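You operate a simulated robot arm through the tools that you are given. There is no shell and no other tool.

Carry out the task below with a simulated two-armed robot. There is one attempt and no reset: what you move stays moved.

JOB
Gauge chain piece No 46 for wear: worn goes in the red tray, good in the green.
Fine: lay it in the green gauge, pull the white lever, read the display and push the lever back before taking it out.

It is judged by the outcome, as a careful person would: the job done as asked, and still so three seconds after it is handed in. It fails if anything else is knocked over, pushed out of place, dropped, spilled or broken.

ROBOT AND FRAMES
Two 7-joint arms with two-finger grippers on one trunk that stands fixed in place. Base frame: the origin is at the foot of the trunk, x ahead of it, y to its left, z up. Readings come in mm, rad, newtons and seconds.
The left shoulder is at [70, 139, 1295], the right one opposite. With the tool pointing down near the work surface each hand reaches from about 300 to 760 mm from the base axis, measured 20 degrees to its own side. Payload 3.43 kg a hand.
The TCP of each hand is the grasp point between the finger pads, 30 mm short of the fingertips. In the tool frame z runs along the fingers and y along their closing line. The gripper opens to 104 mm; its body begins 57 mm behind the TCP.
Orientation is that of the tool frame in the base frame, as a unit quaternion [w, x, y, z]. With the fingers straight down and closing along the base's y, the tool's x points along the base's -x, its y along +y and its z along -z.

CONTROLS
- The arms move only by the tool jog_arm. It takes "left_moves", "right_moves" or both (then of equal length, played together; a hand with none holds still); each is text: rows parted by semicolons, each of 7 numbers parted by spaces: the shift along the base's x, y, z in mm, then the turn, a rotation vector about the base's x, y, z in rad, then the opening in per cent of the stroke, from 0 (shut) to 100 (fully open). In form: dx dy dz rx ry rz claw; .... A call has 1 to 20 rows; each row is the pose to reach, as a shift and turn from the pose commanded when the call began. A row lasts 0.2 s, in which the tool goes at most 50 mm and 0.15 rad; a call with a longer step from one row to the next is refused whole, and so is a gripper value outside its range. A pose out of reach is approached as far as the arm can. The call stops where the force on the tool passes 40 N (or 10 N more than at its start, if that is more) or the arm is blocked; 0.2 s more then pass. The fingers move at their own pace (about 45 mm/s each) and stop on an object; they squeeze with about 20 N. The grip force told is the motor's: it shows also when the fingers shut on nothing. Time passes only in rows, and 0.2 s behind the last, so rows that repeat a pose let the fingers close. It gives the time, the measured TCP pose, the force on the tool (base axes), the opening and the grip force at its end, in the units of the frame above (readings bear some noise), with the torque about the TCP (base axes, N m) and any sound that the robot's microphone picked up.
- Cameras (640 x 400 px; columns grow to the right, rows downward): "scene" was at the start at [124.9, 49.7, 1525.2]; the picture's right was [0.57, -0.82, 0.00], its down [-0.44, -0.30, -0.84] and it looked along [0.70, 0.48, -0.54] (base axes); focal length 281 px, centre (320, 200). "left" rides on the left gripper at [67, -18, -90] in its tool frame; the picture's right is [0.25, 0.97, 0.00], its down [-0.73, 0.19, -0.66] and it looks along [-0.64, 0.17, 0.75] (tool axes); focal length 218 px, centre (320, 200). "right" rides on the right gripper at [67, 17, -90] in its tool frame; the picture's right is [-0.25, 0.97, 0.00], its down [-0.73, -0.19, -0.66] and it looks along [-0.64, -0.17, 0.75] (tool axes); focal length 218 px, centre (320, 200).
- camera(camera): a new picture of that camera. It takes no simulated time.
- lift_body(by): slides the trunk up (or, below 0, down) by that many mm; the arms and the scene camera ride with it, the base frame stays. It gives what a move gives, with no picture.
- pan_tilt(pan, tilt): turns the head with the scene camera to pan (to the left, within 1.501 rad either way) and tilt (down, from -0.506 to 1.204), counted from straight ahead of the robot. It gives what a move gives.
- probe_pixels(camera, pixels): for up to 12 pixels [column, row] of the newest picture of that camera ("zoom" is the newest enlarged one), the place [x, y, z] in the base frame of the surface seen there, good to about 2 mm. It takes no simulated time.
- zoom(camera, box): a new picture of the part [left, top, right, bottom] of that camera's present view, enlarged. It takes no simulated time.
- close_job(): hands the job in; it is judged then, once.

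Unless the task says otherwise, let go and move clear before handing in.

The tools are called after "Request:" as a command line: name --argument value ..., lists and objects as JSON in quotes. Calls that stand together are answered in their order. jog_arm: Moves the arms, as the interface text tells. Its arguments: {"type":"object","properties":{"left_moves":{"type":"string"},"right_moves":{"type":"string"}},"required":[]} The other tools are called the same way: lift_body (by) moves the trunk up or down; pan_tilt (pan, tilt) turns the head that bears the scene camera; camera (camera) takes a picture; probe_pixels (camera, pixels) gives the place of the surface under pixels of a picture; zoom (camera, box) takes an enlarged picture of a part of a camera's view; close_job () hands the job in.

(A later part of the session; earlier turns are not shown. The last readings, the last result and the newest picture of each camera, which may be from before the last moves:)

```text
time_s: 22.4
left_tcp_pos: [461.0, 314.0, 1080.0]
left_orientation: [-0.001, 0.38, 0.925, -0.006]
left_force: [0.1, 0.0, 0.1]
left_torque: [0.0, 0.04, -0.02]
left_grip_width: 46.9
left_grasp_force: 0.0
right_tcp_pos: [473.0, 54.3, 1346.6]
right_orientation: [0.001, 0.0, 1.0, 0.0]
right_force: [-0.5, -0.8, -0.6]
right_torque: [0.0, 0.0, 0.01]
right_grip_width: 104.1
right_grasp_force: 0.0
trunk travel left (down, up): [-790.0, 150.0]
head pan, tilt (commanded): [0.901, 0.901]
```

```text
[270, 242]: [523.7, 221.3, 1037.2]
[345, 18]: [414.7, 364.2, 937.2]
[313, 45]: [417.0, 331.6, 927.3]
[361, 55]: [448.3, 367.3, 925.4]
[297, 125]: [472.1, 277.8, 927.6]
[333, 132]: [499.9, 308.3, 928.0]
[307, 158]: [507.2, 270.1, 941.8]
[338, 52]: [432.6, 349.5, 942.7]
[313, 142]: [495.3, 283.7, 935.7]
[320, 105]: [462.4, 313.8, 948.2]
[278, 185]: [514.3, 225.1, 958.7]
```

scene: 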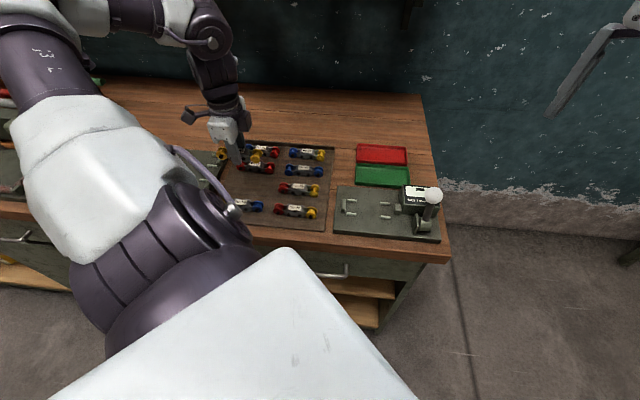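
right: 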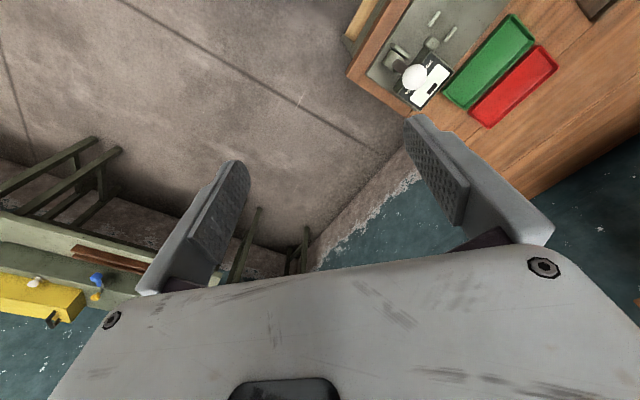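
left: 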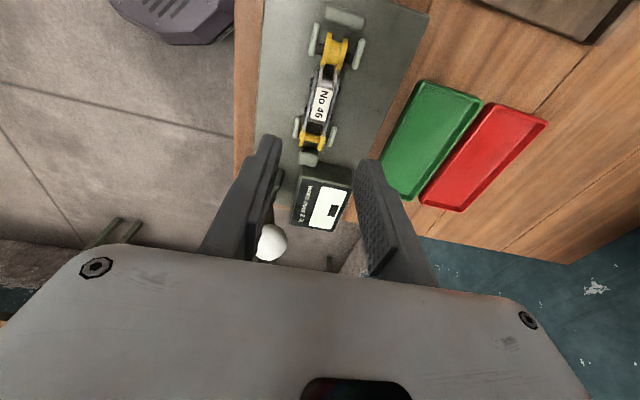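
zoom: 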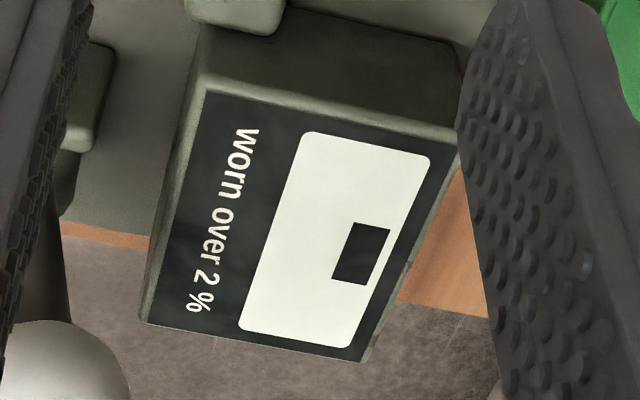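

The limit reads "worn over 2 %". The knob centre works out near (535,210,1022), on a pivot along the gauge's long axis. I'll open the left fingers to 60% and move above the knob, so they straddle it front and back.

Request:
jog_arm --left_moves "0 0 15 0 0 0 60; 15 -21 35 0 0 0 60; 35 -49 40 0 0 0 60; 55 -77 40 0 0 0 60; 74 -104 40 0 0 0 60; 74 -104 40 0 0 0 60"

Request:
camera --camera "left"

Request:
camera --camera "scene"

```text
time_s: 23.8
left_tcp_pos: [527.8, 220.7, 1120.0]
left_orientation: [0.0, 0.382, 0.924, -0.008]
left_force: [-0.7, -0.9, 0.6]
left_torque: [0.0, -0.03, 0.0]
left_grip_width: 62.3
left_grasp_force: 0.1
left hand out of reach, approached as far as the arm can: row 5, 6
right_tcp_pos: [471.9, 54.0, 1346.4]
right_orientation: [0.0, 0.0, 1.0, -0.001]
right_force: [-0.2, 1.1, 1.0]
right_torque: [0.0, 0.0, -0.01]
right_grip_width: 104.0
right_grasp_force: 0.1
trunk travel left (down, up): [-790.0, 150.0]
head pan, tilt (commanded): [0.901, 0.901]
```

```text
taken
```

left: 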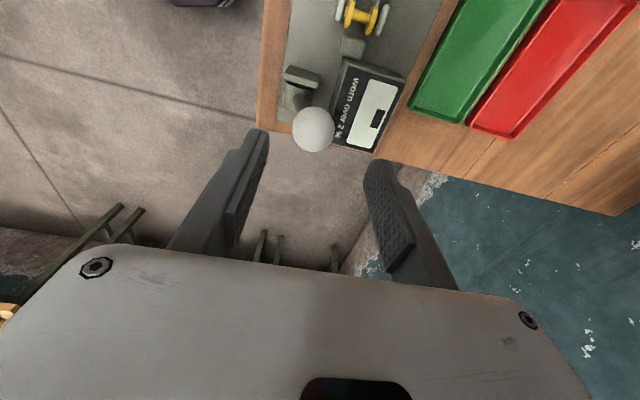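

```text
taken
```

scene: 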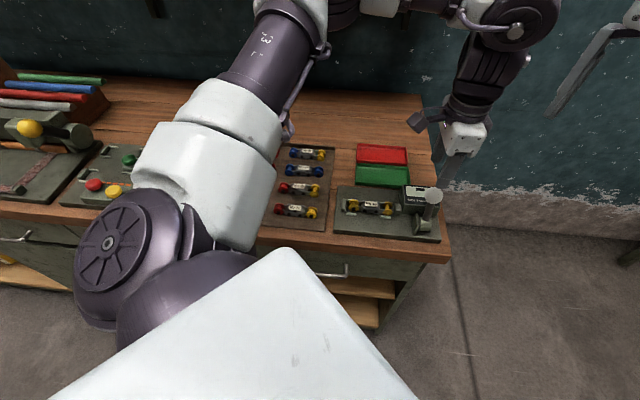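

The target above the knob was out of reach at this yaw, and the hand stopped at (528,221). Turning the fingers to close along the lever's pivot axis (yaw +45°) would also make a better grip on the ball, so I'll try that in place, well above the knob.

Request:
jog_arm --left_moves "0 0 0 0 0 0.15 60; 0 0 0 0 0 0.3 60; 0 0 0 0 0 0.45 60; 0 0 0 0 0 0.6 60; 0 0 0 0 0 0.75 60; 0 0 0 0 0 0.9 60; 0 0 0 0 0 1.05 60; 0 0 0 0 0 1.2 60; 0 0 0 0 0 1.35 60; 0 0 0 0 0 1.5 60; 0 0 0 0 0 1.57 60; 4 -5 0 0 0 1.57 60; 7 -11 0 0 0 1.57 60; 7 -11 0 0 0 1.57 60"

Request:
camera --camera "left"

Request:
camera --camera "scene"

```text
time_s: 26.8
left_tcp_pos: [580.6, 297.8, 1128.6]
left_orientation: [0.004, -0.384, 0.924, -0.005]
left_force: [-0.3, -0.3, 0.2]
left_torque: [-0.05, -0.01, 0.02]
left_grip_width: 62.5
left_grasp_force: 0.0
left hand out of reach, approached as far as the arm can: row 8, 9, 10, 11, 12, 13, 14
right_tcp_pos: [473.2, 54.4, 1348.2]
right_orientation: [0.0, 0.0, 1.0, -0.001]
right_force: [0.5, -0.1, -0.6]
right_torque: [-0.02, -0.02, 0.03]
right_grip_width: 104.1
right_grasp_force: 0.1
trunk travel left (down, up): [-790.0, 150.0]
head pan, tilt (commanded): [0.901, 0.901]
```

```text
taken
```

left: 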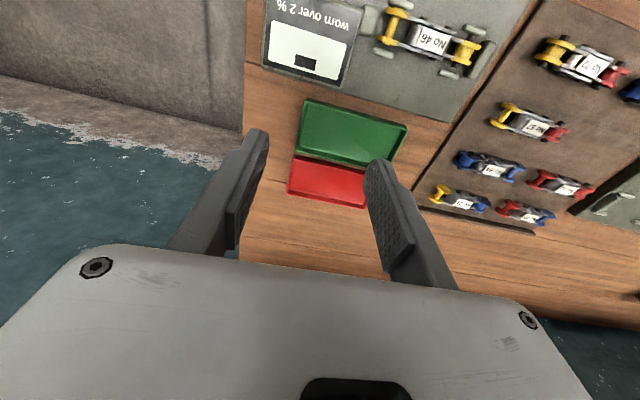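

```text
taken
```

scene: 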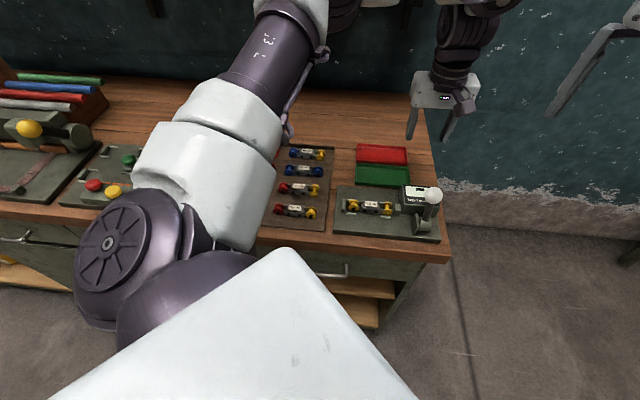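

Yaw +45° is also out of reach there, so the workable yaw near the lever lies roughly between −45° and +15°. I'll return the hand to a middle yaw and a nearer position, then look around before trying a trunk lift.

Request:
jog_arm --left_moves "-10 -8 0 0 0 -0.15 60; -20 -16 0 0 0 -0.3 60; -30 -24 0 0 0 -0.45 60; -40 -32 0 0 0 -0.6 60; -50 -40 0 0 0 -0.75 60; -60 -45 0 0 0 -0.9 60; -70 -48 0 0 0 -1.05 60; -76 -48 0 0 0 -1.2 60; -76 -48 0 0 0 -1.2 60"

Request:
pan_tilt --pan 0.75 --tilt 0.45

Request:
camera --camera "scene"

```text
time_s: 28.8
left_tcp_pos: [503.4, 246.9, 1132.6]
left_orientation: [0.0, 0.207, 0.978, -0.007]
left_force: [0.5, 0.2, 0.4]
left_torque: [-0.01, -0.01, -0.04]
left_grip_width: 62.5
left_grasp_force: 0.0
right_tcp_pos: [474.3, 53.2, 1347.7]
right_orientation: [-0.001, -0.002, 1.0, -0.001]
right_force: [0.0, 0.6, 0.0]
right_torque: [-0.05, 0.02, 0.0]
right_grip_width: 103.9
right_grasp_force: 0.0
trunk travel left (down, up): [-790.0, 150.0]
head pan, tilt (commanded): [0.901, 0.901]
```

```text
time_s: 29.7
left_tcp_pos: [503.5, 246.1, 1131.2]
left_orientation: [0.001, 0.204, 0.979, -0.007]
left_force: [-0.1, 0.4, -0.4]
left_torque: [0.0, -0.02, 0.01]
left_grip_width: 62.4
left_grasp_force: 0.1
right_tcp_pos: [472.7, 53.8, 1347.4]
right_orientation: [0.0, 0.0, 1.0, -0.001]
right_force: [-0.1, -0.3, -0.4]
right_torque: [0.03, 0.01, -0.03]
right_grip_width: 104.0
right_grasp_force: 0.0
trunk travel left (down, up): [-790.0, 150.0]
head pan, tilt (commanded): [0.75, 0.45]
```

```text
taken
```

scene: 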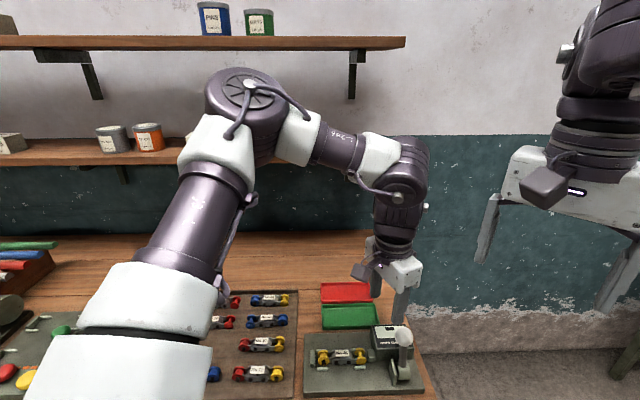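

The elbow at (245,100) swings out toward the shelves, so I need its clearance. I'll probe the elbow, shelves and cans.

Request:
probe_pixels --camera "scene" --pixels '[[245, 95], [215, 140], [300, 140], [385, 150], [370, 45], [100, 45], [100, 155], [112, 138], [150, 138], [215, 20], [260, 22], [160, 165]]'

```text
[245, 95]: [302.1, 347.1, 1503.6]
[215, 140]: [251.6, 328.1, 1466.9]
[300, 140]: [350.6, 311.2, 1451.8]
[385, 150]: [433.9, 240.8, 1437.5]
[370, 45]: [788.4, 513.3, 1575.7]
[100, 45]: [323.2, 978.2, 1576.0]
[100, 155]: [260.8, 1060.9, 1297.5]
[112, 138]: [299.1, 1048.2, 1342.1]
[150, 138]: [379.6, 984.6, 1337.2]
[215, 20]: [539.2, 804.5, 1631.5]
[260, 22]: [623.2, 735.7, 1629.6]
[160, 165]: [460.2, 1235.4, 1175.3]
```

The elbow is at (302,347,1504), more than 400 mm from the shelves, so there is room. I'll raise the trunk 100 mm, which puts the knob at the arm's normal working height, and try again.

Request:
lift_body --by 100

Request:
jog_arm --left_moves "6 -7 -25 0 0 -0.06 60; 12 -14 -50 0 0 -0.12 60; 18 -21 -75 0 0 -0.18 60; 24 -28 -95 0 0 -0.24 60; 32 -36 -110 0 0 -0.3 60; 32 -36 -110 0 0 -0.37 60; 32 -36 -110 0 0 -0.37 60"

Request:
camera --camera "left"

```text
time_s: 31.1
left_tcp_pos: [503.9, 247.3, 1231.9]
left_orientation: [0.0, 0.204, 0.979, -0.007]
left_force: [0.7, -0.3, -0.3]
left_torque: [-0.03, 0.0, -0.01]
left_grip_width: 62.5
left_grasp_force: 0.1
right_tcp_pos: [473.0, 53.6, 1446.4]
right_orientation: [-0.001, 0.0, 1.0, -0.001]
right_force: [0.3, -1.0, -0.3]
right_torque: [-0.01, -0.01, -0.02]
right_grip_width: 103.9
right_grasp_force: 0.0
trunk travel left (down, up): [-890.0, 50.0]
head pan, tilt (commanded): [0.75, 0.45]
```

```text
time_s: 32.6
left_tcp_pos: [513.5, 234.5, 1136.5]
left_orientation: [0.0, 0.382, 0.924, -0.008]
left_force: [0.1, -0.2, -0.6]
left_torque: [0.0, 0.01, 0.0]
left_grip_width: 62.6
left_grasp_force: 0.0
left hand out of reach, approached as far as the arm can: row 3, 4, 5, 6, 7
right_tcp_pos: [472.8, 53.0, 1446.8]
right_orientation: [0.001, 0.0, 1.0, -0.001]
right_force: [-0.3, -0.7, 0.3]
right_torque: [0.0, 0.0, 0.0]
right_grip_width: 103.8
right_grasp_force: 0.0
trunk travel left (down, up): [-890.0, 50.0]
head pan, tilt (commanded): [0.75, 0.45]
```

```text
taken
```

left: 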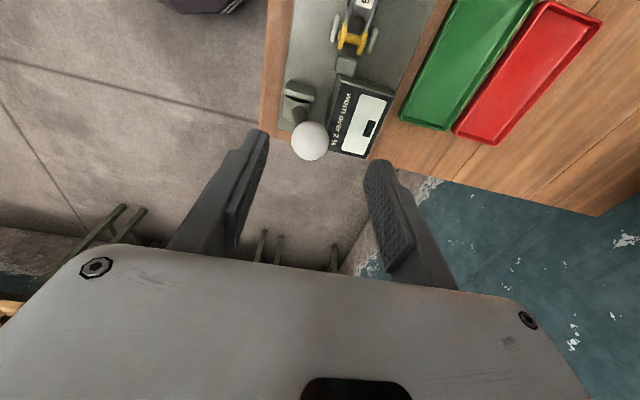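

Raising the trunk made the reach worse. The right arm already works across the centre line, and at yaw +45° it would close along the lever's pivot axis, so I'll use it for the lever. First I'll park the left hand over the mat, out of the way.

Request:
jog_arm --left_moves "-15 20 20 0 0 0 60; -38 51 40 0 0 0 60; -61 82 60 0 0 0 60; -84 113 80 0 0 0 60; -107 144 94 0 0 0 60; -130 175 94 0 0 0 60; -153 206 94 0 0 0 60; -183 246 94 0 0 0 60; -183 246 94 0 0 0 60"

Request:
lift_body --by -100

Request:
pan_tilt --pan 0.6 --tilt 0.6

Request:
camera --camera "scene"

```text
time_s: 34.6
left_tcp_pos: [330.0, 481.7, 1229.1]
left_orientation: [-0.001, 0.382, 0.924, -0.007]
left_force: [-0.3, -0.6, 0.3]
left_torque: [0.02, 0.01, -0.02]
left_grip_width: 62.5
left_grasp_force: 0.0
right_tcp_pos: [474.5, 54.0, 1446.5]
right_orientation: [0.0, 0.0, 1.0, -0.001]
right_force: [0.6, 0.4, -0.1]
right_torque: [-0.01, 0.0, 0.01]
right_grip_width: 104.0
right_grasp_force: 0.0
trunk travel left (down, up): [-890.0, 50.0]
head pan, tilt (commanded): [0.75, 0.45]
```

```text
time_s: 36.0
left_tcp_pos: [330.2, 481.4, 1130.5]
left_orientation: [-0.001, 0.382, 0.924, -0.008]
left_force: [-0.6, -1.1, 0.1]
left_torque: [0.01, 0.0, 0.03]
left_grip_width: 62.5
left_grasp_force: 0.0
right_tcp_pos: [472.5, 54.9, 1346.4]
right_orientation: [0.0, -0.001, 1.0, 0.0]
right_force: [-0.2, -0.5, 0.4]
right_torque: [0.03, -0.02, 0.01]
right_grip_width: 104.3
right_grasp_force: 0.0
trunk travel left (down, up): [-790.0, 150.0]
head pan, tilt (commanded): [0.75, 0.45]
```

```text
time_s: 36.7
left_tcp_pos: [329.3, 481.7, 1129.3]
left_orientation: [-0.001, 0.382, 0.924, -0.007]
left_force: [0.6, -0.3, 0.4]
left_torque: [-0.01, 0.05, 0.03]
left_grip_width: 62.3
left_grasp_force: 0.0
right_tcp_pos: [473.0, 53.5, 1346.6]
right_orientation: [0.0, 0.0, 1.0, -0.001]
right_force: [-0.1, -0.2, -0.8]
right_torque: [0.0, -0.03, -0.01]
right_grip_width: 104.0
right_grasp_force: 0.0
trunk travel left (down, up): [-790.0, 150.0]
head pan, tilt (commanded): [0.6, 0.6]
```

```text
taken
```

scene: 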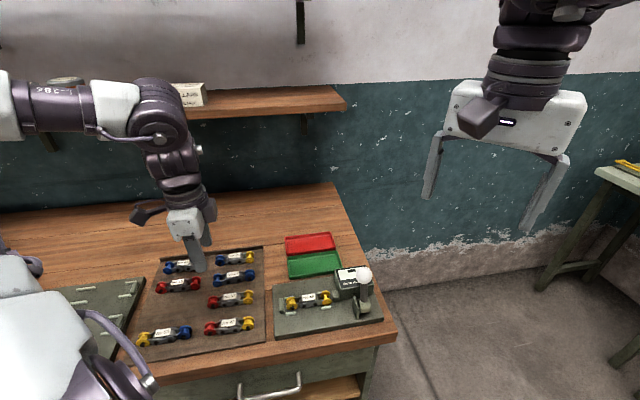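

The left hand is parked over the mat and the right side is clear. I'll bring the right hand above the knob at yaw +45°.

Request:
jog_arm --right_moves "7 19 -24 0 0 0.098 90; 15 39 -49 0 0 0.196 80; 23 58 -73 0 0 0.294 70; 31 78 -98 0 0 0.392 70; 39 97 -123 0 0 0.49 70; 46 117 -147 0 0 0.589 70; 54 136 -172 0 0 0.687 70; 62 156 -197 0 0 0.785 70; 62 156 -217 0 0 0.785 70; 62 156 -217 0 0 0.785 70"

Request:
camera --camera "right"

Request:
camera --camera "scene"

```text
time_s: 39.1
left_tcp_pos: [329.9, 480.0, 1129.8]
left_orientation: [-0.001, 0.382, 0.924, -0.007]
left_force: [-0.3, 0.2, 1.1]
left_torque: [0.01, -0.01, -0.02]
left_grip_width: 62.4
left_grasp_force: 0.1
right_tcp_pos: [450.3, 127.7, 1269.9]
right_orientation: [0.009, -0.343, 0.937, 0.062]
right_force: [0.0, -0.1, 0.5]
right_torque: [-0.02, -0.04, -0.02]
right_grip_width: 72.9
right_grasp_force: 0.0
right hand out of reach, approached as far as the arm can: row 5, 6, 7, 8, 9, 10
trunk travel left (down, up): [-790.0, 150.0]
head pan, tilt (commanded): [0.6, 0.6]
stopped in row 10 (right hand): the arm was blocked; the commanded pose is now the measured one
```

```text
taken
```

right: 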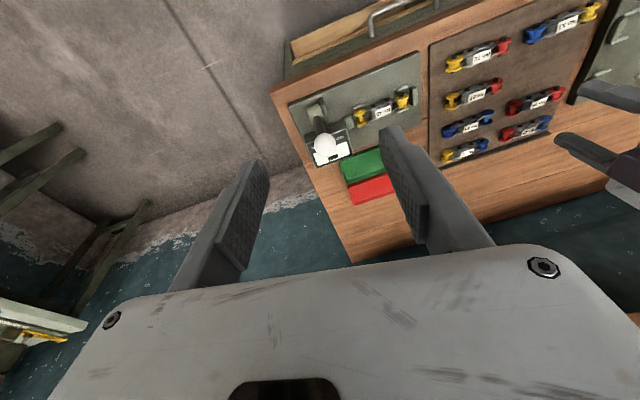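

```text
taken
```

scene: 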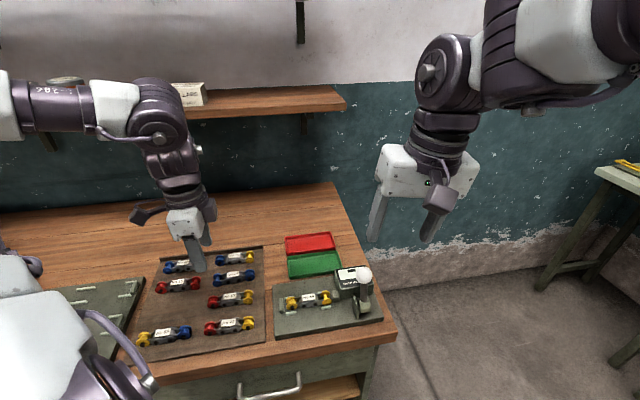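

The right arm stopped short at (450,128,1270), so it can't get there either. A better way is to tilt the left tool about 30° and come at the knob from the left and above, which keeps the wrist in its good zone. I'll send the right hand back out of the way first, then bring the left hand to a pre-position up and left of the knob.

Request:
jog_arm --right_moves "0 -25 10 0 0 -0.11 80; 0 -50 20 0 0 -0.22 80; 0 -80 30 0 0 -0.33 80; 0 -110 45 0 0 -0.44 80; 0 -140 60 0 0 -0.55 80; 0 -170 75 0 0 -0.66 80; 0 -200 80 0 0 -0.7 80; 0 -200 80 0 0 -0.7 80"

Request:
jog_arm --left_moves "20 -28 10 -0.046 -0.046 0 60; 41 -57 20 -0.093 -0.093 0 60; 61 -85 25 -0.139 -0.139 0 60; 82 -114 25 -0.185 -0.185 0 60; 102 -142 20 -0.231 -0.231 0 60; 122 -171 10 -0.278 -0.278 0 60; 143 -199 5 -0.324 -0.324 0 60; 163 -228 0 -0.37 -0.37 0 60; 163 -228 0 -0.37 -0.37 0 60"

Request:
camera --camera "left"

Request:
camera --camera "scene"

```text
time_s: 40.9
left_tcp_pos: [330.9, 481.1, 1130.5]
left_orientation: [0.0, 0.381, 0.924, -0.007]
left_force: [-0.7, -0.4, -0.2]
left_torque: [0.0, 0.01, -0.01]
left_grip_width: 62.2
left_grasp_force: 0.0
right_tcp_pos: [448.7, -72.7, 1347.9]
right_orientation: [0.027, -0.003, 0.998, 0.053]
right_force: [-0.7, 0.3, 0.5]
right_torque: [-0.03, 0.01, -0.01]
right_grip_width: 83.1
right_grasp_force: 0.1
trunk travel left (down, up): [-790.0, 150.0]
head pan, tilt (commanded): [0.6, 0.6]
```

```text
time_s: 42.9
left_tcp_pos: [492.5, 251.5, 1131.1]
left_orientation: [0.239, 0.37, 0.892, -0.106]
left_force: [0.1, -0.2, 0.1]
left_torque: [-0.03, -0.02, 0.07]
left_grip_width: 62.5
left_grasp_force: 0.0
right_tcp_pos: [447.7, -69.7, 1348.3]
right_orientation: [0.027, -0.002, 0.998, 0.053]
right_force: [-0.1, 0.5, 0.3]
right_torque: [0.01, -0.02, 0.01]
right_grip_width: 83.2
right_grasp_force: 0.0
trunk travel left (down, up): [-790.0, 150.0]
head pan, tilt (commanded): [0.6, 0.6]
```

```text
taken
```

left: 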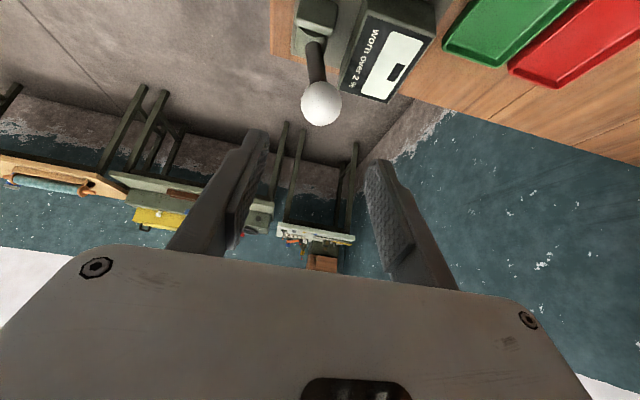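

```text
taken
```

scene: 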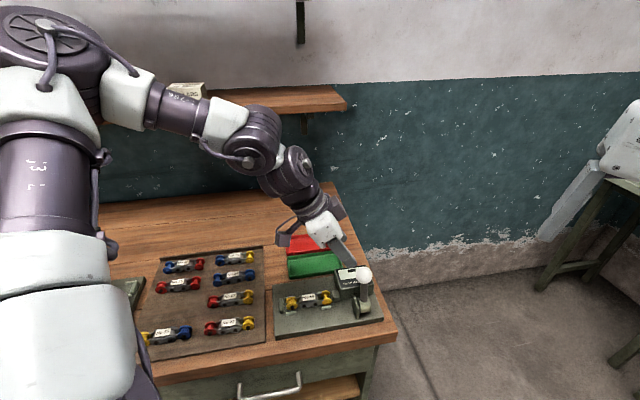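

The tilted approach works: the knob appears at (321,103), right on the tool axis line. I'll probe it for the remaining distance.

Request:
probe_pixels --camera "left" --pixels '[[321, 103], [304, 103], [339, 103], [321, 86], [321, 120], [316, 60], [315, 20], [340, 88]]'

Request:
zoom --camera "left" --box '[260, 0, 440, 130]'

```text
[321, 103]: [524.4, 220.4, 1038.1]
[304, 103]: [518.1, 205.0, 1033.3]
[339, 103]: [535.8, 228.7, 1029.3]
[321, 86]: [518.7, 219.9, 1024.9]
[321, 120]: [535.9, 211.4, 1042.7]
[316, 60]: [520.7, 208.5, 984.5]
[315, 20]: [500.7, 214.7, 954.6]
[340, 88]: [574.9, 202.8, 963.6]
```

```text
3.08 times, centred on (350, 65) of left
```

zoom: 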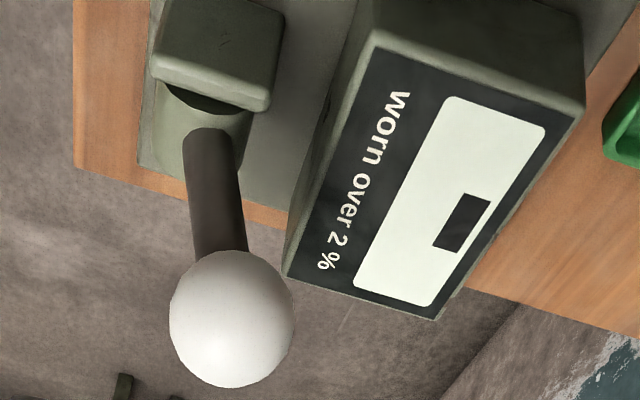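

The knob centre is about (536,211,1024) with radius ≈20 mm. I'll advance along the tool axis so the fingers straddle it with about 10 mm clearance each side.

Request:
jog_arm --left_moves "9 -8 -21 0 0 0 60; 18 -16 -43 0 0 0 60; 26 -24 -64 0 0 0 60; 35 -32 -86 0 0 0 60; 42 -39 -104 0 0 0 60; 42 -39 -104 0 0 0 60"

Request:
camera --camera "left"

Request:
zoom --camera "scene" --box '[255, 210, 405, 350]'

```text
time_s: 44.3
left_tcp_pos: [535.1, 212.9, 1026.4]
left_orientation: [0.238, 0.37, 0.892, -0.106]
left_force: [0.8, -0.8, 0.4]
left_torque: [0.0, 0.02, 0.03]
left_grip_width: 62.4
left_grasp_force: 0.1
right_tcp_pos: [447.1, -71.4, 1348.4]
right_orientation: [0.027, -0.002, 0.998, 0.053]
right_force: [0.1, 0.4, 0.2]
right_torque: [0.01, -0.01, 0.0]
right_grip_width: 83.1
right_grasp_force: 0.1
trunk travel left (down, up): [-790.0, 150.0]
head pan, tilt (commanded): [0.6, 0.6]
```

```text
taken
```

left: 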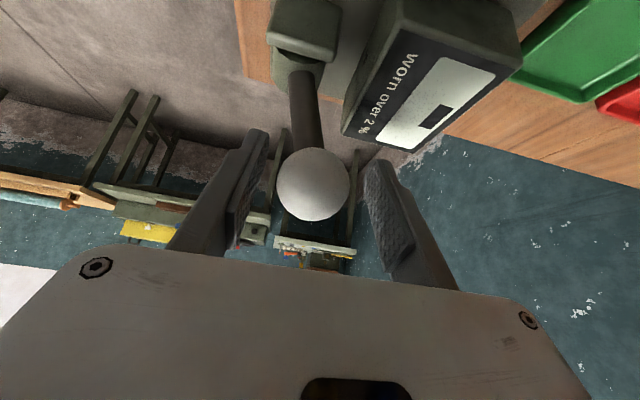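

```text
2.86 times, centred on (330, 280) of scene
```

zoom: 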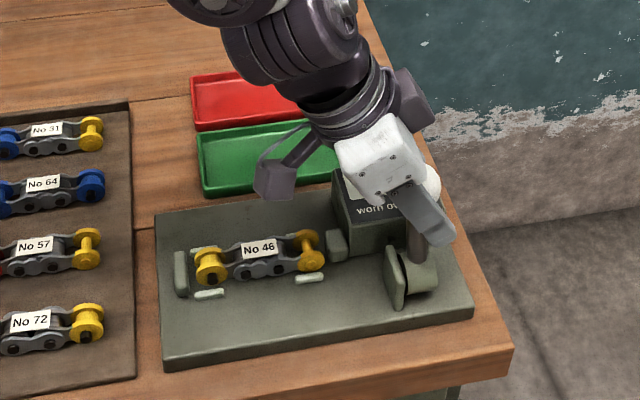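

The knob at (313,185) sits centred between the fingers. I'll narrow the gap slightly and pull it towards the front along its arc, watching the force.

Request:
jog_arm --left_moves "0 0 0 0 0 0 48; 0 0 0 0 0 0 48; -4 -4 1 0 0 0 48; -8 -8 2.5 0 0 0 48; -13 -13 3.5 0 0 0 48; -18 -18 4 0 0 0 48; -23 -23 4 0 0 0 48; -28 -28 3 0 0 0 48; -28 -28 3 0 0 0 48"

Request:
camera --camera "left"

Request:
zoom --camera "scene" --box '[255, 210, 405, 350]'

```text
time_s: 46.3
left_tcp_pos: [508.2, 185.0, 1029.3]
left_orientation: [0.238, 0.369, 0.892, -0.105]
left_force: [0.2, 0.7, -0.4]
left_torque: [0.0, 0.02, 0.0]
left_grip_width: 49.8
left_grasp_force: 0.0
right_tcp_pos: [449.7, -71.4, 1348.0]
right_orientation: [0.027, -0.002, 0.998, 0.053]
right_force: [-0.6, 0.2, 0.1]
right_torque: [-0.01, 0.02, 0.0]
right_grip_width: 83.2
right_grasp_force: 0.1
trunk travel left (down, up): [-790.0, 150.0]
head pan, tilt (commanded): [0.6, 0.6]
```

```text
taken
```

left: 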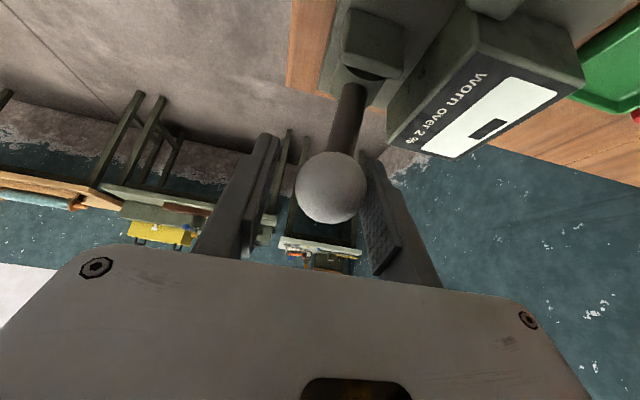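

```text
2.86 times, centred on (330, 280) of scene
```

zoom: 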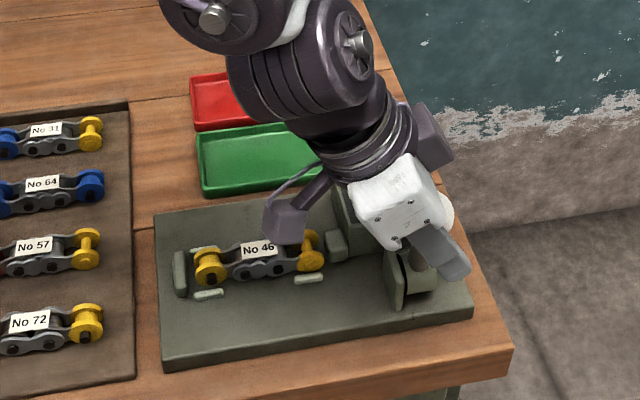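

The lever follows with almost no force and is now roughly upright. I'll keep pulling along the arc.

Request:
jog_arm --left_moves "-4 -4 -1 0 0 0 48; -8 -8 -2 0 0 0 48; -12 -12 -3.5 0 0 0 48; -15.5 -15.5 -5 0 0 0 48; -20.5 -20.5 -8 0 0 0 48; -25 -25 -11 0 0 0 48; -29 -29 -15 0 0 0 48; -33 -33 -20 0 0 0 48; -33 -33 -20 0 0 0 48"

Request:
camera --camera "left"

Request:
zoom --camera "scene" --box '[255, 210, 405, 350]'

```text
time_s: 48.3
left_tcp_pos: [473.7, 151.7, 1010.7]
left_orientation: [0.239, 0.37, 0.891, -0.105]
left_force: [2.0, -1.1, 4.6]
left_torque: [0.04, -0.21, -0.05]
left_grip_width: 50.8
left_grasp_force: 1.0
right_tcp_pos: [448.8, -72.3, 1348.0]
right_orientation: [0.027, -0.002, 0.998, 0.054]
right_force: [-0.6, 0.0, 0.4]
right_torque: [-0.02, -0.01, 0.01]
right_grip_width: 83.0
right_grasp_force: 0.1
trunk travel left (down, up): [-790.0, 150.0]
head pan, tilt (commanded): [0.6, 0.6]
```

```text
taken
```

left: 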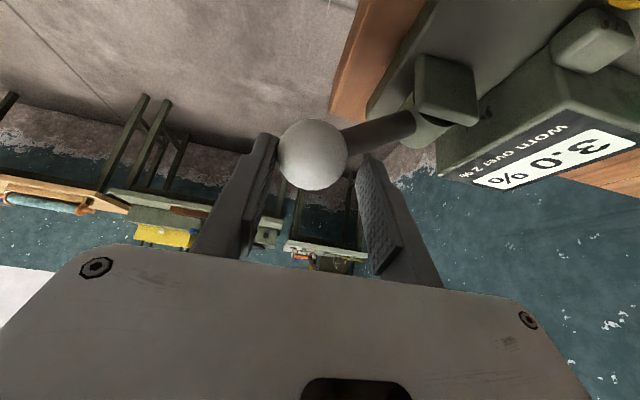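

```text
2.86 times, centred on (330, 280) of scene
```

zoom: 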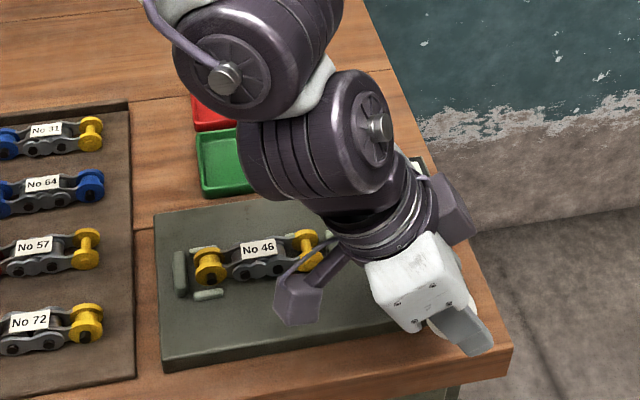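

The display now shows a reading near (570,155) in the left view. I'll zoom in to read it properly.

Request:
zoom --camera "left" --box '[430, 50, 640, 200]'

Request:
probe_pixels --camera "left" --pixels '[[312, 155], [285, 155], [340, 160], [380, 130], [440, 100], [400, 125]]'

```text
2.67 times, centred on (535, 125) of left
```

zoom: 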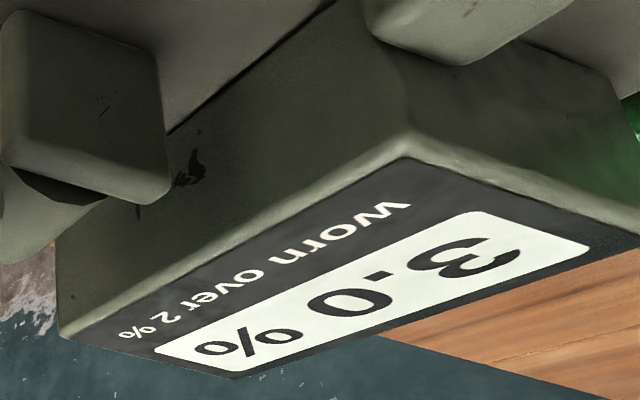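

```text
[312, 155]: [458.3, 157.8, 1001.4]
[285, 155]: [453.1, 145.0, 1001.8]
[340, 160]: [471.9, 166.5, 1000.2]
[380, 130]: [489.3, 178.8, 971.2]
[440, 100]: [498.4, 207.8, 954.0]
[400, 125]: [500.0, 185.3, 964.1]
```

The display reads 3.0 %, but the knob is now riding against the front finger, so the lever may not be at its end stop. I'll pull on towards the front and check that the reading is final.

Request:
jog_arm --left_moves "-3 -3 -4 0 0 0 48; -6 -6 -8 0 0 0 48; -9 -9 -12 0 0 0 48; -12 -12 -16 0 0 0 48; -12 -12 -16 0 0 0 48"

Request:
camera --camera "left"

Request:
zoom --camera "left" --box '[430, 50, 640, 200]'

```text
time_s: 49.1
left_tcp_pos: [474.1, 140.4, 1001.3]
left_orientation: [0.25, 0.368, 0.89, -0.104]
left_force: [10.8, -5.6, 1.8]
left_torque: [-0.12, -0.26, -0.28]
left_grip_width: 52.5
left_grasp_force: 2.5
right_tcp_pos: [450.6, -73.1, 1346.7]
right_orientation: [0.027, -0.003, 0.998, 0.054]
right_force: [0.5, -0.2, 0.9]
right_torque: [0.01, -0.01, -0.01]
right_grip_width: 83.3
right_grasp_force: 0.0
trunk travel left (down, up): [-790.0, 150.0]
head pan, tilt (commanded): [0.6, 0.6]
stopped in row 4 (left hand): the force on the tool passed its limit at 42 N (the readings are from after the stop); the commanded pose is now the measured one
```

```text
taken
```

left: 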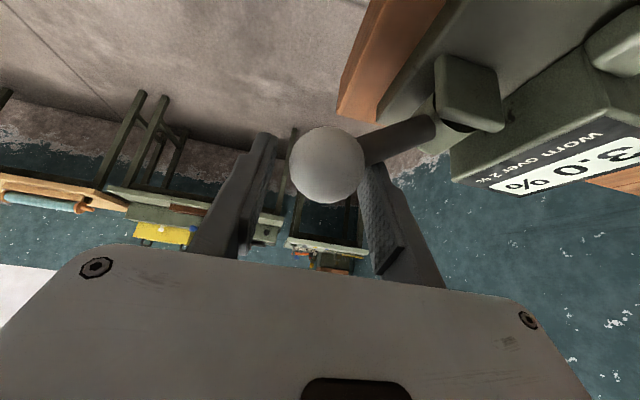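

```text
2.67 times, centred on (535, 125) of left
```

zoom: 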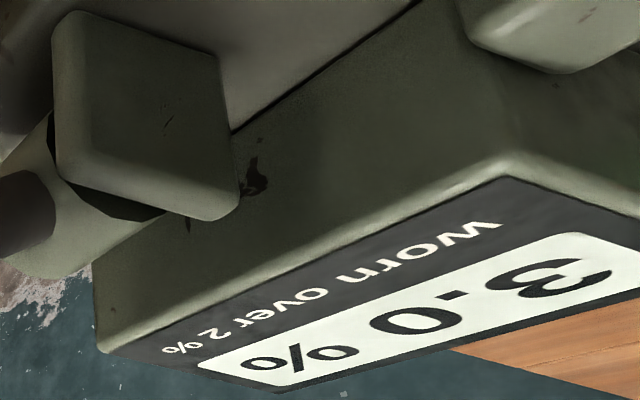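

Pulling further hit the end stop (force limit), and the display still reads 3.0 %, so the measurement is final. I'll ease off, open and back out along the tool axis to check the piece and jaw from the scene camera.

Request:
jog_arm --left_moves "1.5 1.5 0 0 0 0 55; 3 3 0 0 0 0 65; 3 3 0 0 0 0 65; -4 10 17 0 0 0 65; -12 18 40 0 0 0 65; -22 28 65 0 0 0 65; -34 40 95 0 0 0 65; -45 51 120 0 0 0 65; -45 51 120 0 0 0 65"

Request:
camera --camera "left"

Request:
zoom --camera "scene" --box '[255, 210, 405, 350]'

```text
time_s: 51.1
left_tcp_pos: [427.3, 193.9, 1121.5]
left_orientation: [0.246, 0.369, 0.89, -0.104]
left_force: [0.2, -0.2, 0.4]
left_torque: [-0.02, 0.0, 0.01]
left_grip_width: 67.6
left_grasp_force: 0.1
right_tcp_pos: [450.7, -72.6, 1347.8]
right_orientation: [0.027, -0.003, 0.998, 0.054]
right_force: [-0.7, -0.8, -0.7]
right_torque: [0.03, 0.03, 0.01]
right_grip_width: 83.5
right_grasp_force: 0.1
trunk travel left (down, up): [-790.0, 150.0]
head pan, tilt (commanded): [0.6, 0.6]
```

```text
taken
```

left: 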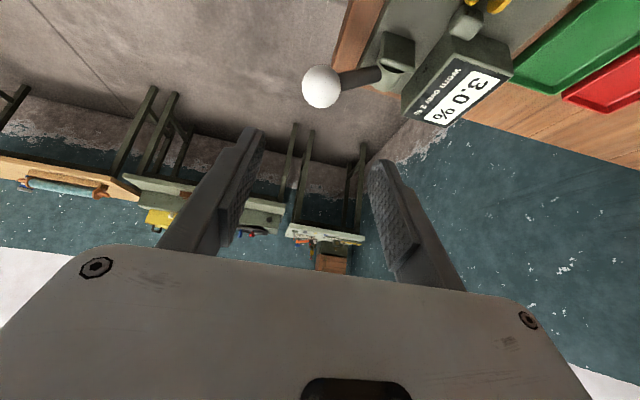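

```text
2.86 times, centred on (330, 280) of scene
```

zoom: 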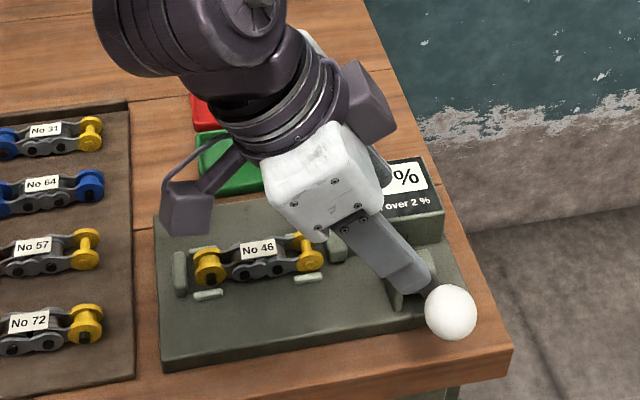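

The lever stays pulled, and the display is visible at (465,97) in the left view. I'll zoom in for a final reading and check the jaw against the spool.

Request:
zoom --camera "left" --box '[400, 0, 520, 140]'

Request:
zoom --camera "scene" --box '[310, 270, 370, 320]'

Request:
probe_pixels --camera "left" --pixels '[[321, 87], [305, 87], [338, 87], [370, 77], [350, 80], [395, 65]]'

```text
2.86 times, centred on (460, 70) of left
```

zoom: 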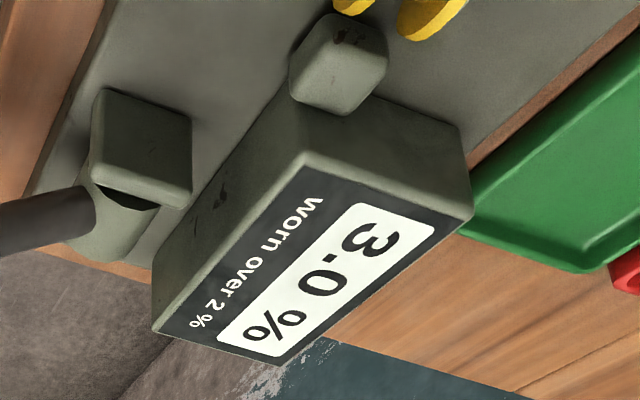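

```text
8.00 times, centred on (340, 295) of scene
```

zoom: 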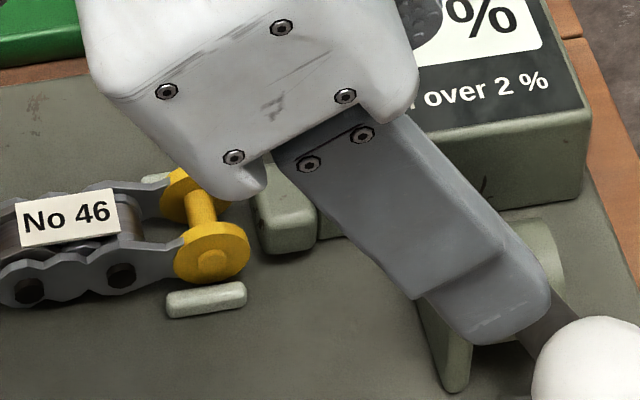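

```text
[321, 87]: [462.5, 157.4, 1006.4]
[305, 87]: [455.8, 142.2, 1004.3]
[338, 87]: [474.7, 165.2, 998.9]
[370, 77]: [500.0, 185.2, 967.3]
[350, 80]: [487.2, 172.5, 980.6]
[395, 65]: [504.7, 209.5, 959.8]
```

The display clearly reads 3.0 % against "worn over 2 %". I'll probe the jaw and spool to confirm the jaw closed on the piece.

Request:
probe_pixels --camera "zoom" --pixels '[[246, 250], [240, 235], [258, 215], [285, 205], [258, 235], [212, 255], [180, 260], [120, 275], [28, 292], [205, 205], [195, 300], [265, 195]]'

Request:
zoom --camera "scene" --box '[305, 265, 375, 325]'

```text
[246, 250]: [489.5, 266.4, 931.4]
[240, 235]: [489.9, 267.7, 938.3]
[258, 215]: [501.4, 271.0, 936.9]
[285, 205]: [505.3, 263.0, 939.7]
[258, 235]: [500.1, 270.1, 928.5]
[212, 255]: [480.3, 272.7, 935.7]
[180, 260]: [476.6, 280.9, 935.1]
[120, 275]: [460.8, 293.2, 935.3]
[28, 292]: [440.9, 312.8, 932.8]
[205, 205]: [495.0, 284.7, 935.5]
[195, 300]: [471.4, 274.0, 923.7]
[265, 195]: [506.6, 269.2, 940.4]
```

```text
6.67 times, centred on (340, 295) of scene
```

zoom: 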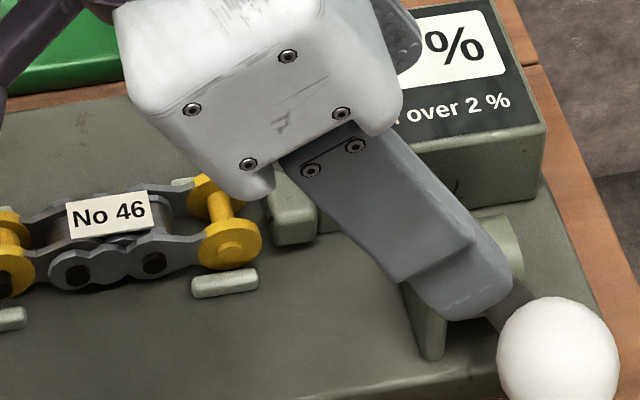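

The piece stayed in place and the display gives 3.0 %, over the 2 % limit, so No 46 is worn. I'll re-enter with wider fingers to push the lever back; the knob centre is now about s=230, t=440, z=992.

Request:
jog_arm --left_moves "4 4 0 0 0 0 75; 7.6 7.6 0 0 0 0 80; 7.6 7.6 0 0 0 0 80; 18 -2.8 -30 0 0 0 80; 28.3 -13.1 -60 0 0 0 80; 38.7 -23.5 -89 0 0 0 80; 49 -33.8 -119 0 0 0 80; 49 -33.8 -119 0 0 0 80"

Request:
camera --camera "left"

Request:
zoom --camera "scene" --box '[255, 210, 405, 350]'

```text
time_s: 52.9
left_tcp_pos: [475.4, 160.2, 1002.1]
left_orientation: [0.247, 0.369, 0.89, -0.105]
left_force: [-0.5, -0.1, -0.9]
left_torque: [0.01, 0.0, -0.03]
left_grip_width: 83.0
left_grasp_force: 0.1
right_tcp_pos: [448.6, -72.2, 1347.5]
right_orientation: [0.028, -0.003, 0.998, 0.052]
right_force: [0.0, 0.1, -0.2]
right_torque: [0.01, 0.0, -0.03]
right_grip_width: 83.1
right_grasp_force: 0.1
trunk travel left (down, up): [-790.0, 150.0]
head pan, tilt (commanded): [0.6, 0.6]
```

```text
taken
```

left: 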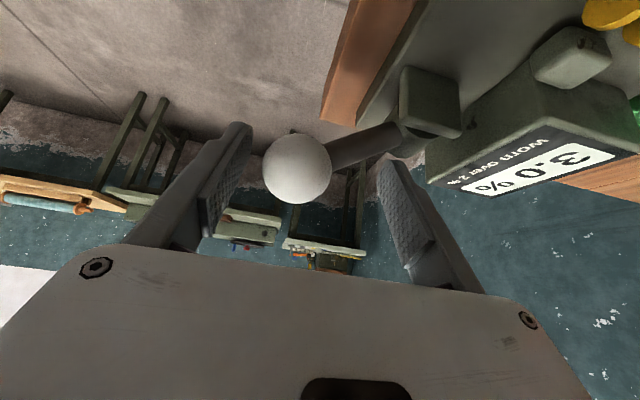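

```text
2.86 times, centred on (330, 280) of scene
```

zoom: 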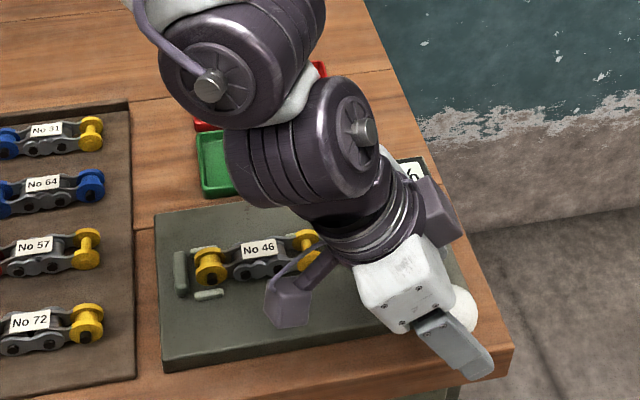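

The knob at (297,170) is between the fingers with the front finger ahead of it. I'll push it back along the arc.

Request:
jog_arm --left_moves "4.2 4.2 0 0 0 0 80; 8 8 0 0 0 0 80; 11.3 11.3 5 0 0 0 80; 14.2 14.2 10 0 0 0 80; 18.4 18.4 15.5 0 0 0 80; 22 22 20 0 0 0 80; 26.5 26.5 24 0 0 0 80; 31 31 27.3 0 0 0 80; 36 36 30 0 0 0 80; 40.4 40.4 32 0 0 0 80; 45.3 45.3 33.5 0 0 0 80; 50.5 50.5 34.7 0 0 0 80; 50.5 50.5 34.7 0 0 0 80"

Request:
camera --camera "left"

Request:
zoom --camera "scene" --box '[255, 210, 405, 350]'

```text
time_s: 55.7
left_tcp_pos: [525.6, 210.2, 1037.7]
left_orientation: [0.246, 0.368, 0.891, -0.104]
left_force: [0.3, 1.2, -0.1]
left_torque: [-0.02, 0.0, -0.02]
left_grip_width: 83.4
left_grasp_force: 0.0
right_tcp_pos: [448.6, -72.1, 1347.4]
right_orientation: [0.027, -0.003, 0.998, 0.053]
right_force: [-0.3, 0.2, -0.2]
right_torque: [0.0, -0.02, 0.02]
right_grip_width: 83.1
right_grasp_force: 0.1
trunk travel left (down, up): [-790.0, 150.0]
head pan, tilt (commanded): [0.6, 0.6]
```

```text
taken
```

left: 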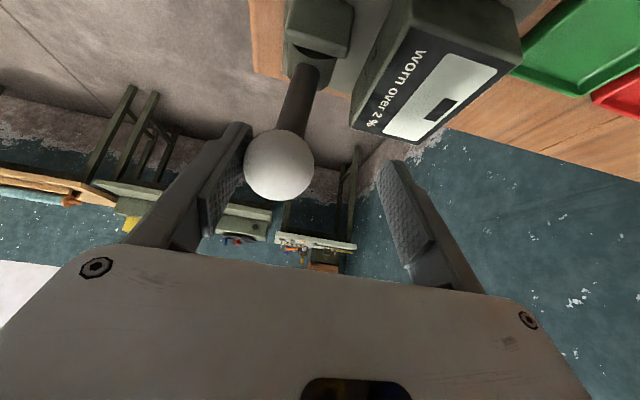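

```text
2.86 times, centred on (330, 280) of scene
```

zoom: 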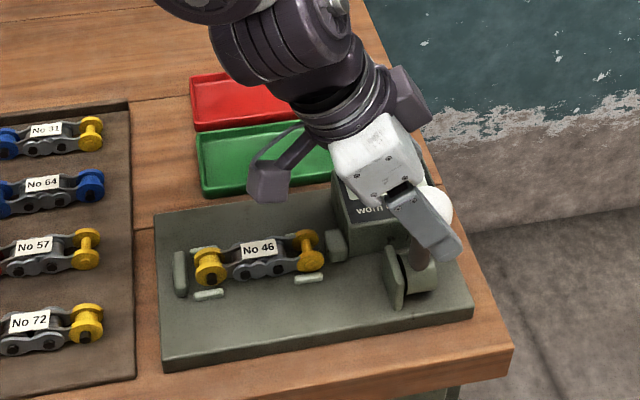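

The lever is nearly upright again and the display has gone blank. I'll push the rest of the way to its original stop.

Request:
jog_arm --left_moves "5 5 0.3 0 0 0 80; 10 10 0 0 0 0 80; 15 15 -1 0 0 0 80; 18 18 -1.5 0 0 0 80; 20 20 -2 0 0 0 80; 21.5 21.5 -2 0 0 0 80; 21.5 21.5 -2 0 0 0 80"

Request:
camera --camera "left"

Request:
zoom --camera "scene" --box '[255, 210, 405, 350]'

```text
time_s: 57.3
left_tcp_pos: [546.8, 231.1, 1035.4]
left_orientation: [0.247, 0.37, 0.89, -0.105]
left_force: [-3.0, -4.0, 0.0]
left_torque: [-0.01, 0.07, -0.05]
left_grip_width: 85.8
left_grasp_force: 2.2
right_tcp_pos: [448.1, -71.7, 1348.6]
right_orientation: [0.028, -0.003, 0.998, 0.053]
right_force: [0.3, 0.5, -0.1]
right_torque: [0.0, 0.0, 0.05]
right_grip_width: 83.1
right_grasp_force: 0.0
trunk travel left (down, up): [-790.0, 150.0]
head pan, tilt (commanded): [0.6, 0.6]
```

```text
taken
```

left: 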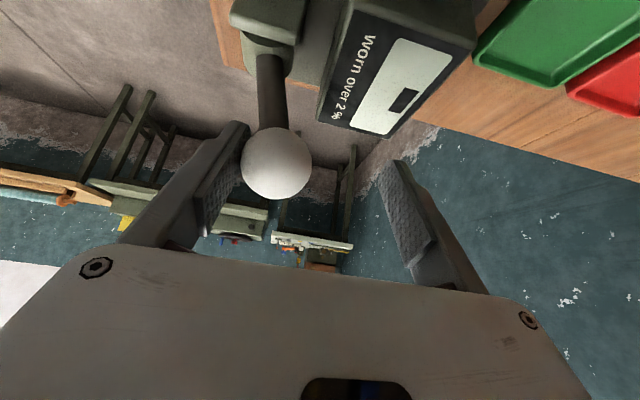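

```text
2.86 times, centred on (330, 280) of scene
```

zoom: 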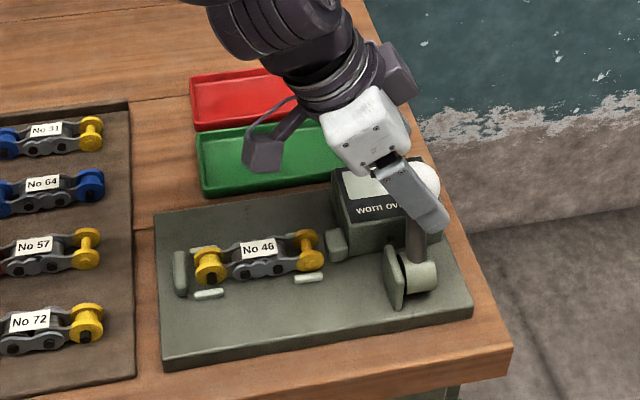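

The force rose against the back stop with the knob at t≈528, its original position, so the lever is fully back. I'll ease off and retreat along the tool axis.

Request:
jog_arm --left_moves "-3 -3 0 0 0 0 80; -6 -6 0 0 0 0 80; -13 1 17 0 0 0 80; -22 10 40 0 0 0 80; -32 20 65 0 0 0 80; -44 32 95 0 0 0 80; -50 38 110 0 0 0 80; -50 38 110 0 0 0 80"

Request:
zoom --camera "scene" --box '[255, 210, 405, 350]'

Request:
camera --camera "left"

```text
time_s: 59.1
left_tcp_pos: [497.6, 271.7, 1144.2]
left_orientation: [0.247, 0.368, 0.89, -0.104]
left_force: [0.1, -0.3, 0.2]
left_torque: [-0.05, 0.01, 0.01]
left_grip_width: 83.3
left_grasp_force: 0.1
right_tcp_pos: [450.0, -72.2, 1347.9]
right_orientation: [0.027, -0.002, 0.998, 0.053]
right_force: [0.7, -0.9, -0.3]
right_torque: [-0.02, 0.0, -0.02]
right_grip_width: 83.0
right_grasp_force: 0.1
trunk travel left (down, up): [-790.0, 150.0]
head pan, tilt (commanded): [0.6, 0.6]
```

```text
2.86 times, centred on (330, 280) of scene
```

zoom: 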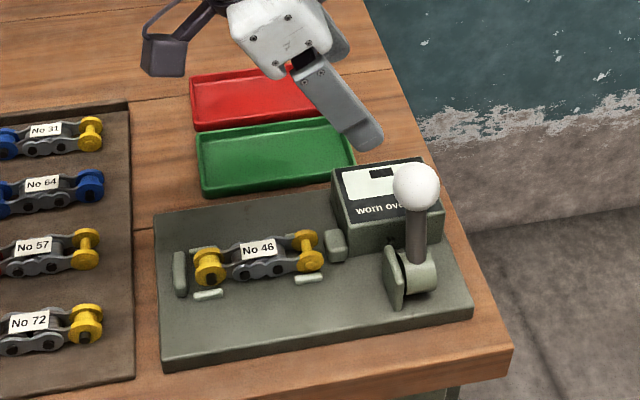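

```text
taken
```

left: 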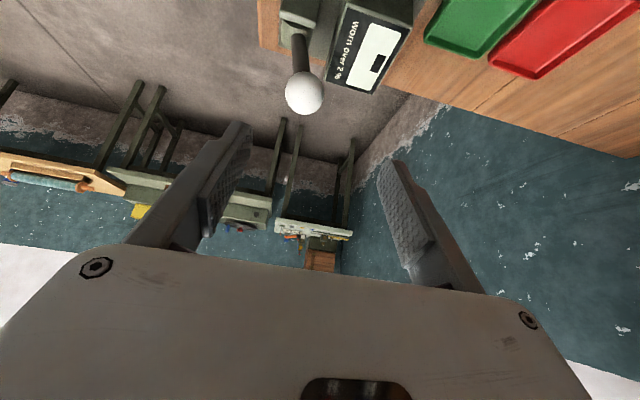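

The lever is back where it started and the display is blank. Now I'll level the left tool and bring it over No 46, at a 45% opening.

Request:
jog_arm --left_moves "-6 7 0 0.064 0.064 0 70; -12 14 0 0.128 0.128 0 60; -18 22 0 0.191 0.191 0 50; -25 30 0 0.255 0.255 0 46; -31 37 -10 0.319 0.319 0 46; -37 44.5 -30 0.3825 0.3825 0 46; -37 44.5 -64 0.3825 0.3825 0 46; -37 44.5 -64 0.3825 0.3825 0 46"

Request:
camera --camera "left"

Request:
camera --camera "scene"

```text
time_s: 60.9
left_tcp_pos: [460.3, 314.7, 1080.3]
left_orientation: [0.0, 0.382, 0.924, -0.001]
left_force: [-0.8, 0.0, -0.5]
left_torque: [0.03, 0.03, 0.02]
left_grip_width: 47.9
left_grasp_force: 0.1
right_tcp_pos: [449.1, -71.4, 1347.9]
right_orientation: [0.028, -0.003, 0.998, 0.053]
right_force: [-0.1, 0.4, 0.5]
right_torque: [0.01, 0.0, -0.01]
right_grip_width: 83.0
right_grasp_force: 0.1
trunk travel left (down, up): [-790.0, 150.0]
head pan, tilt (commanded): [0.6, 0.6]
```

```text
taken
```

left: 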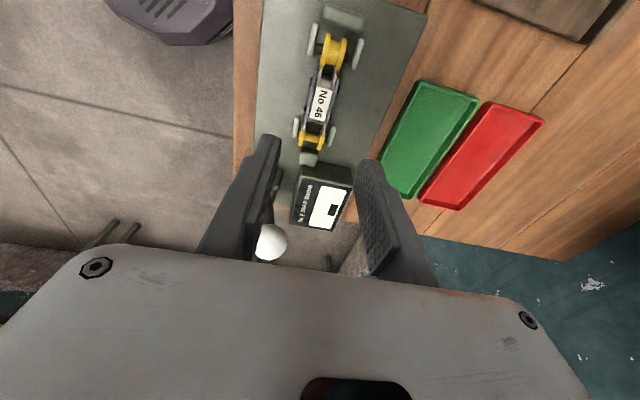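

```text
taken
```

scene: 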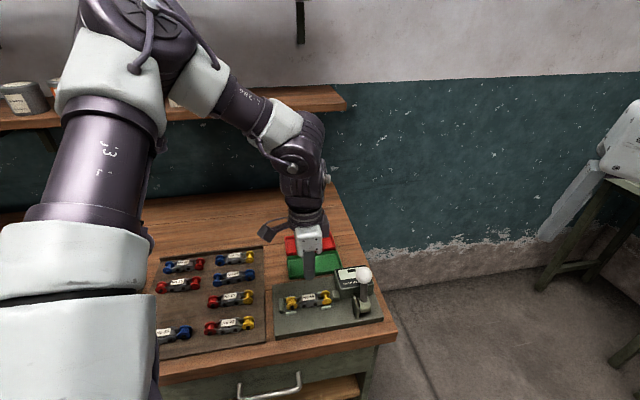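

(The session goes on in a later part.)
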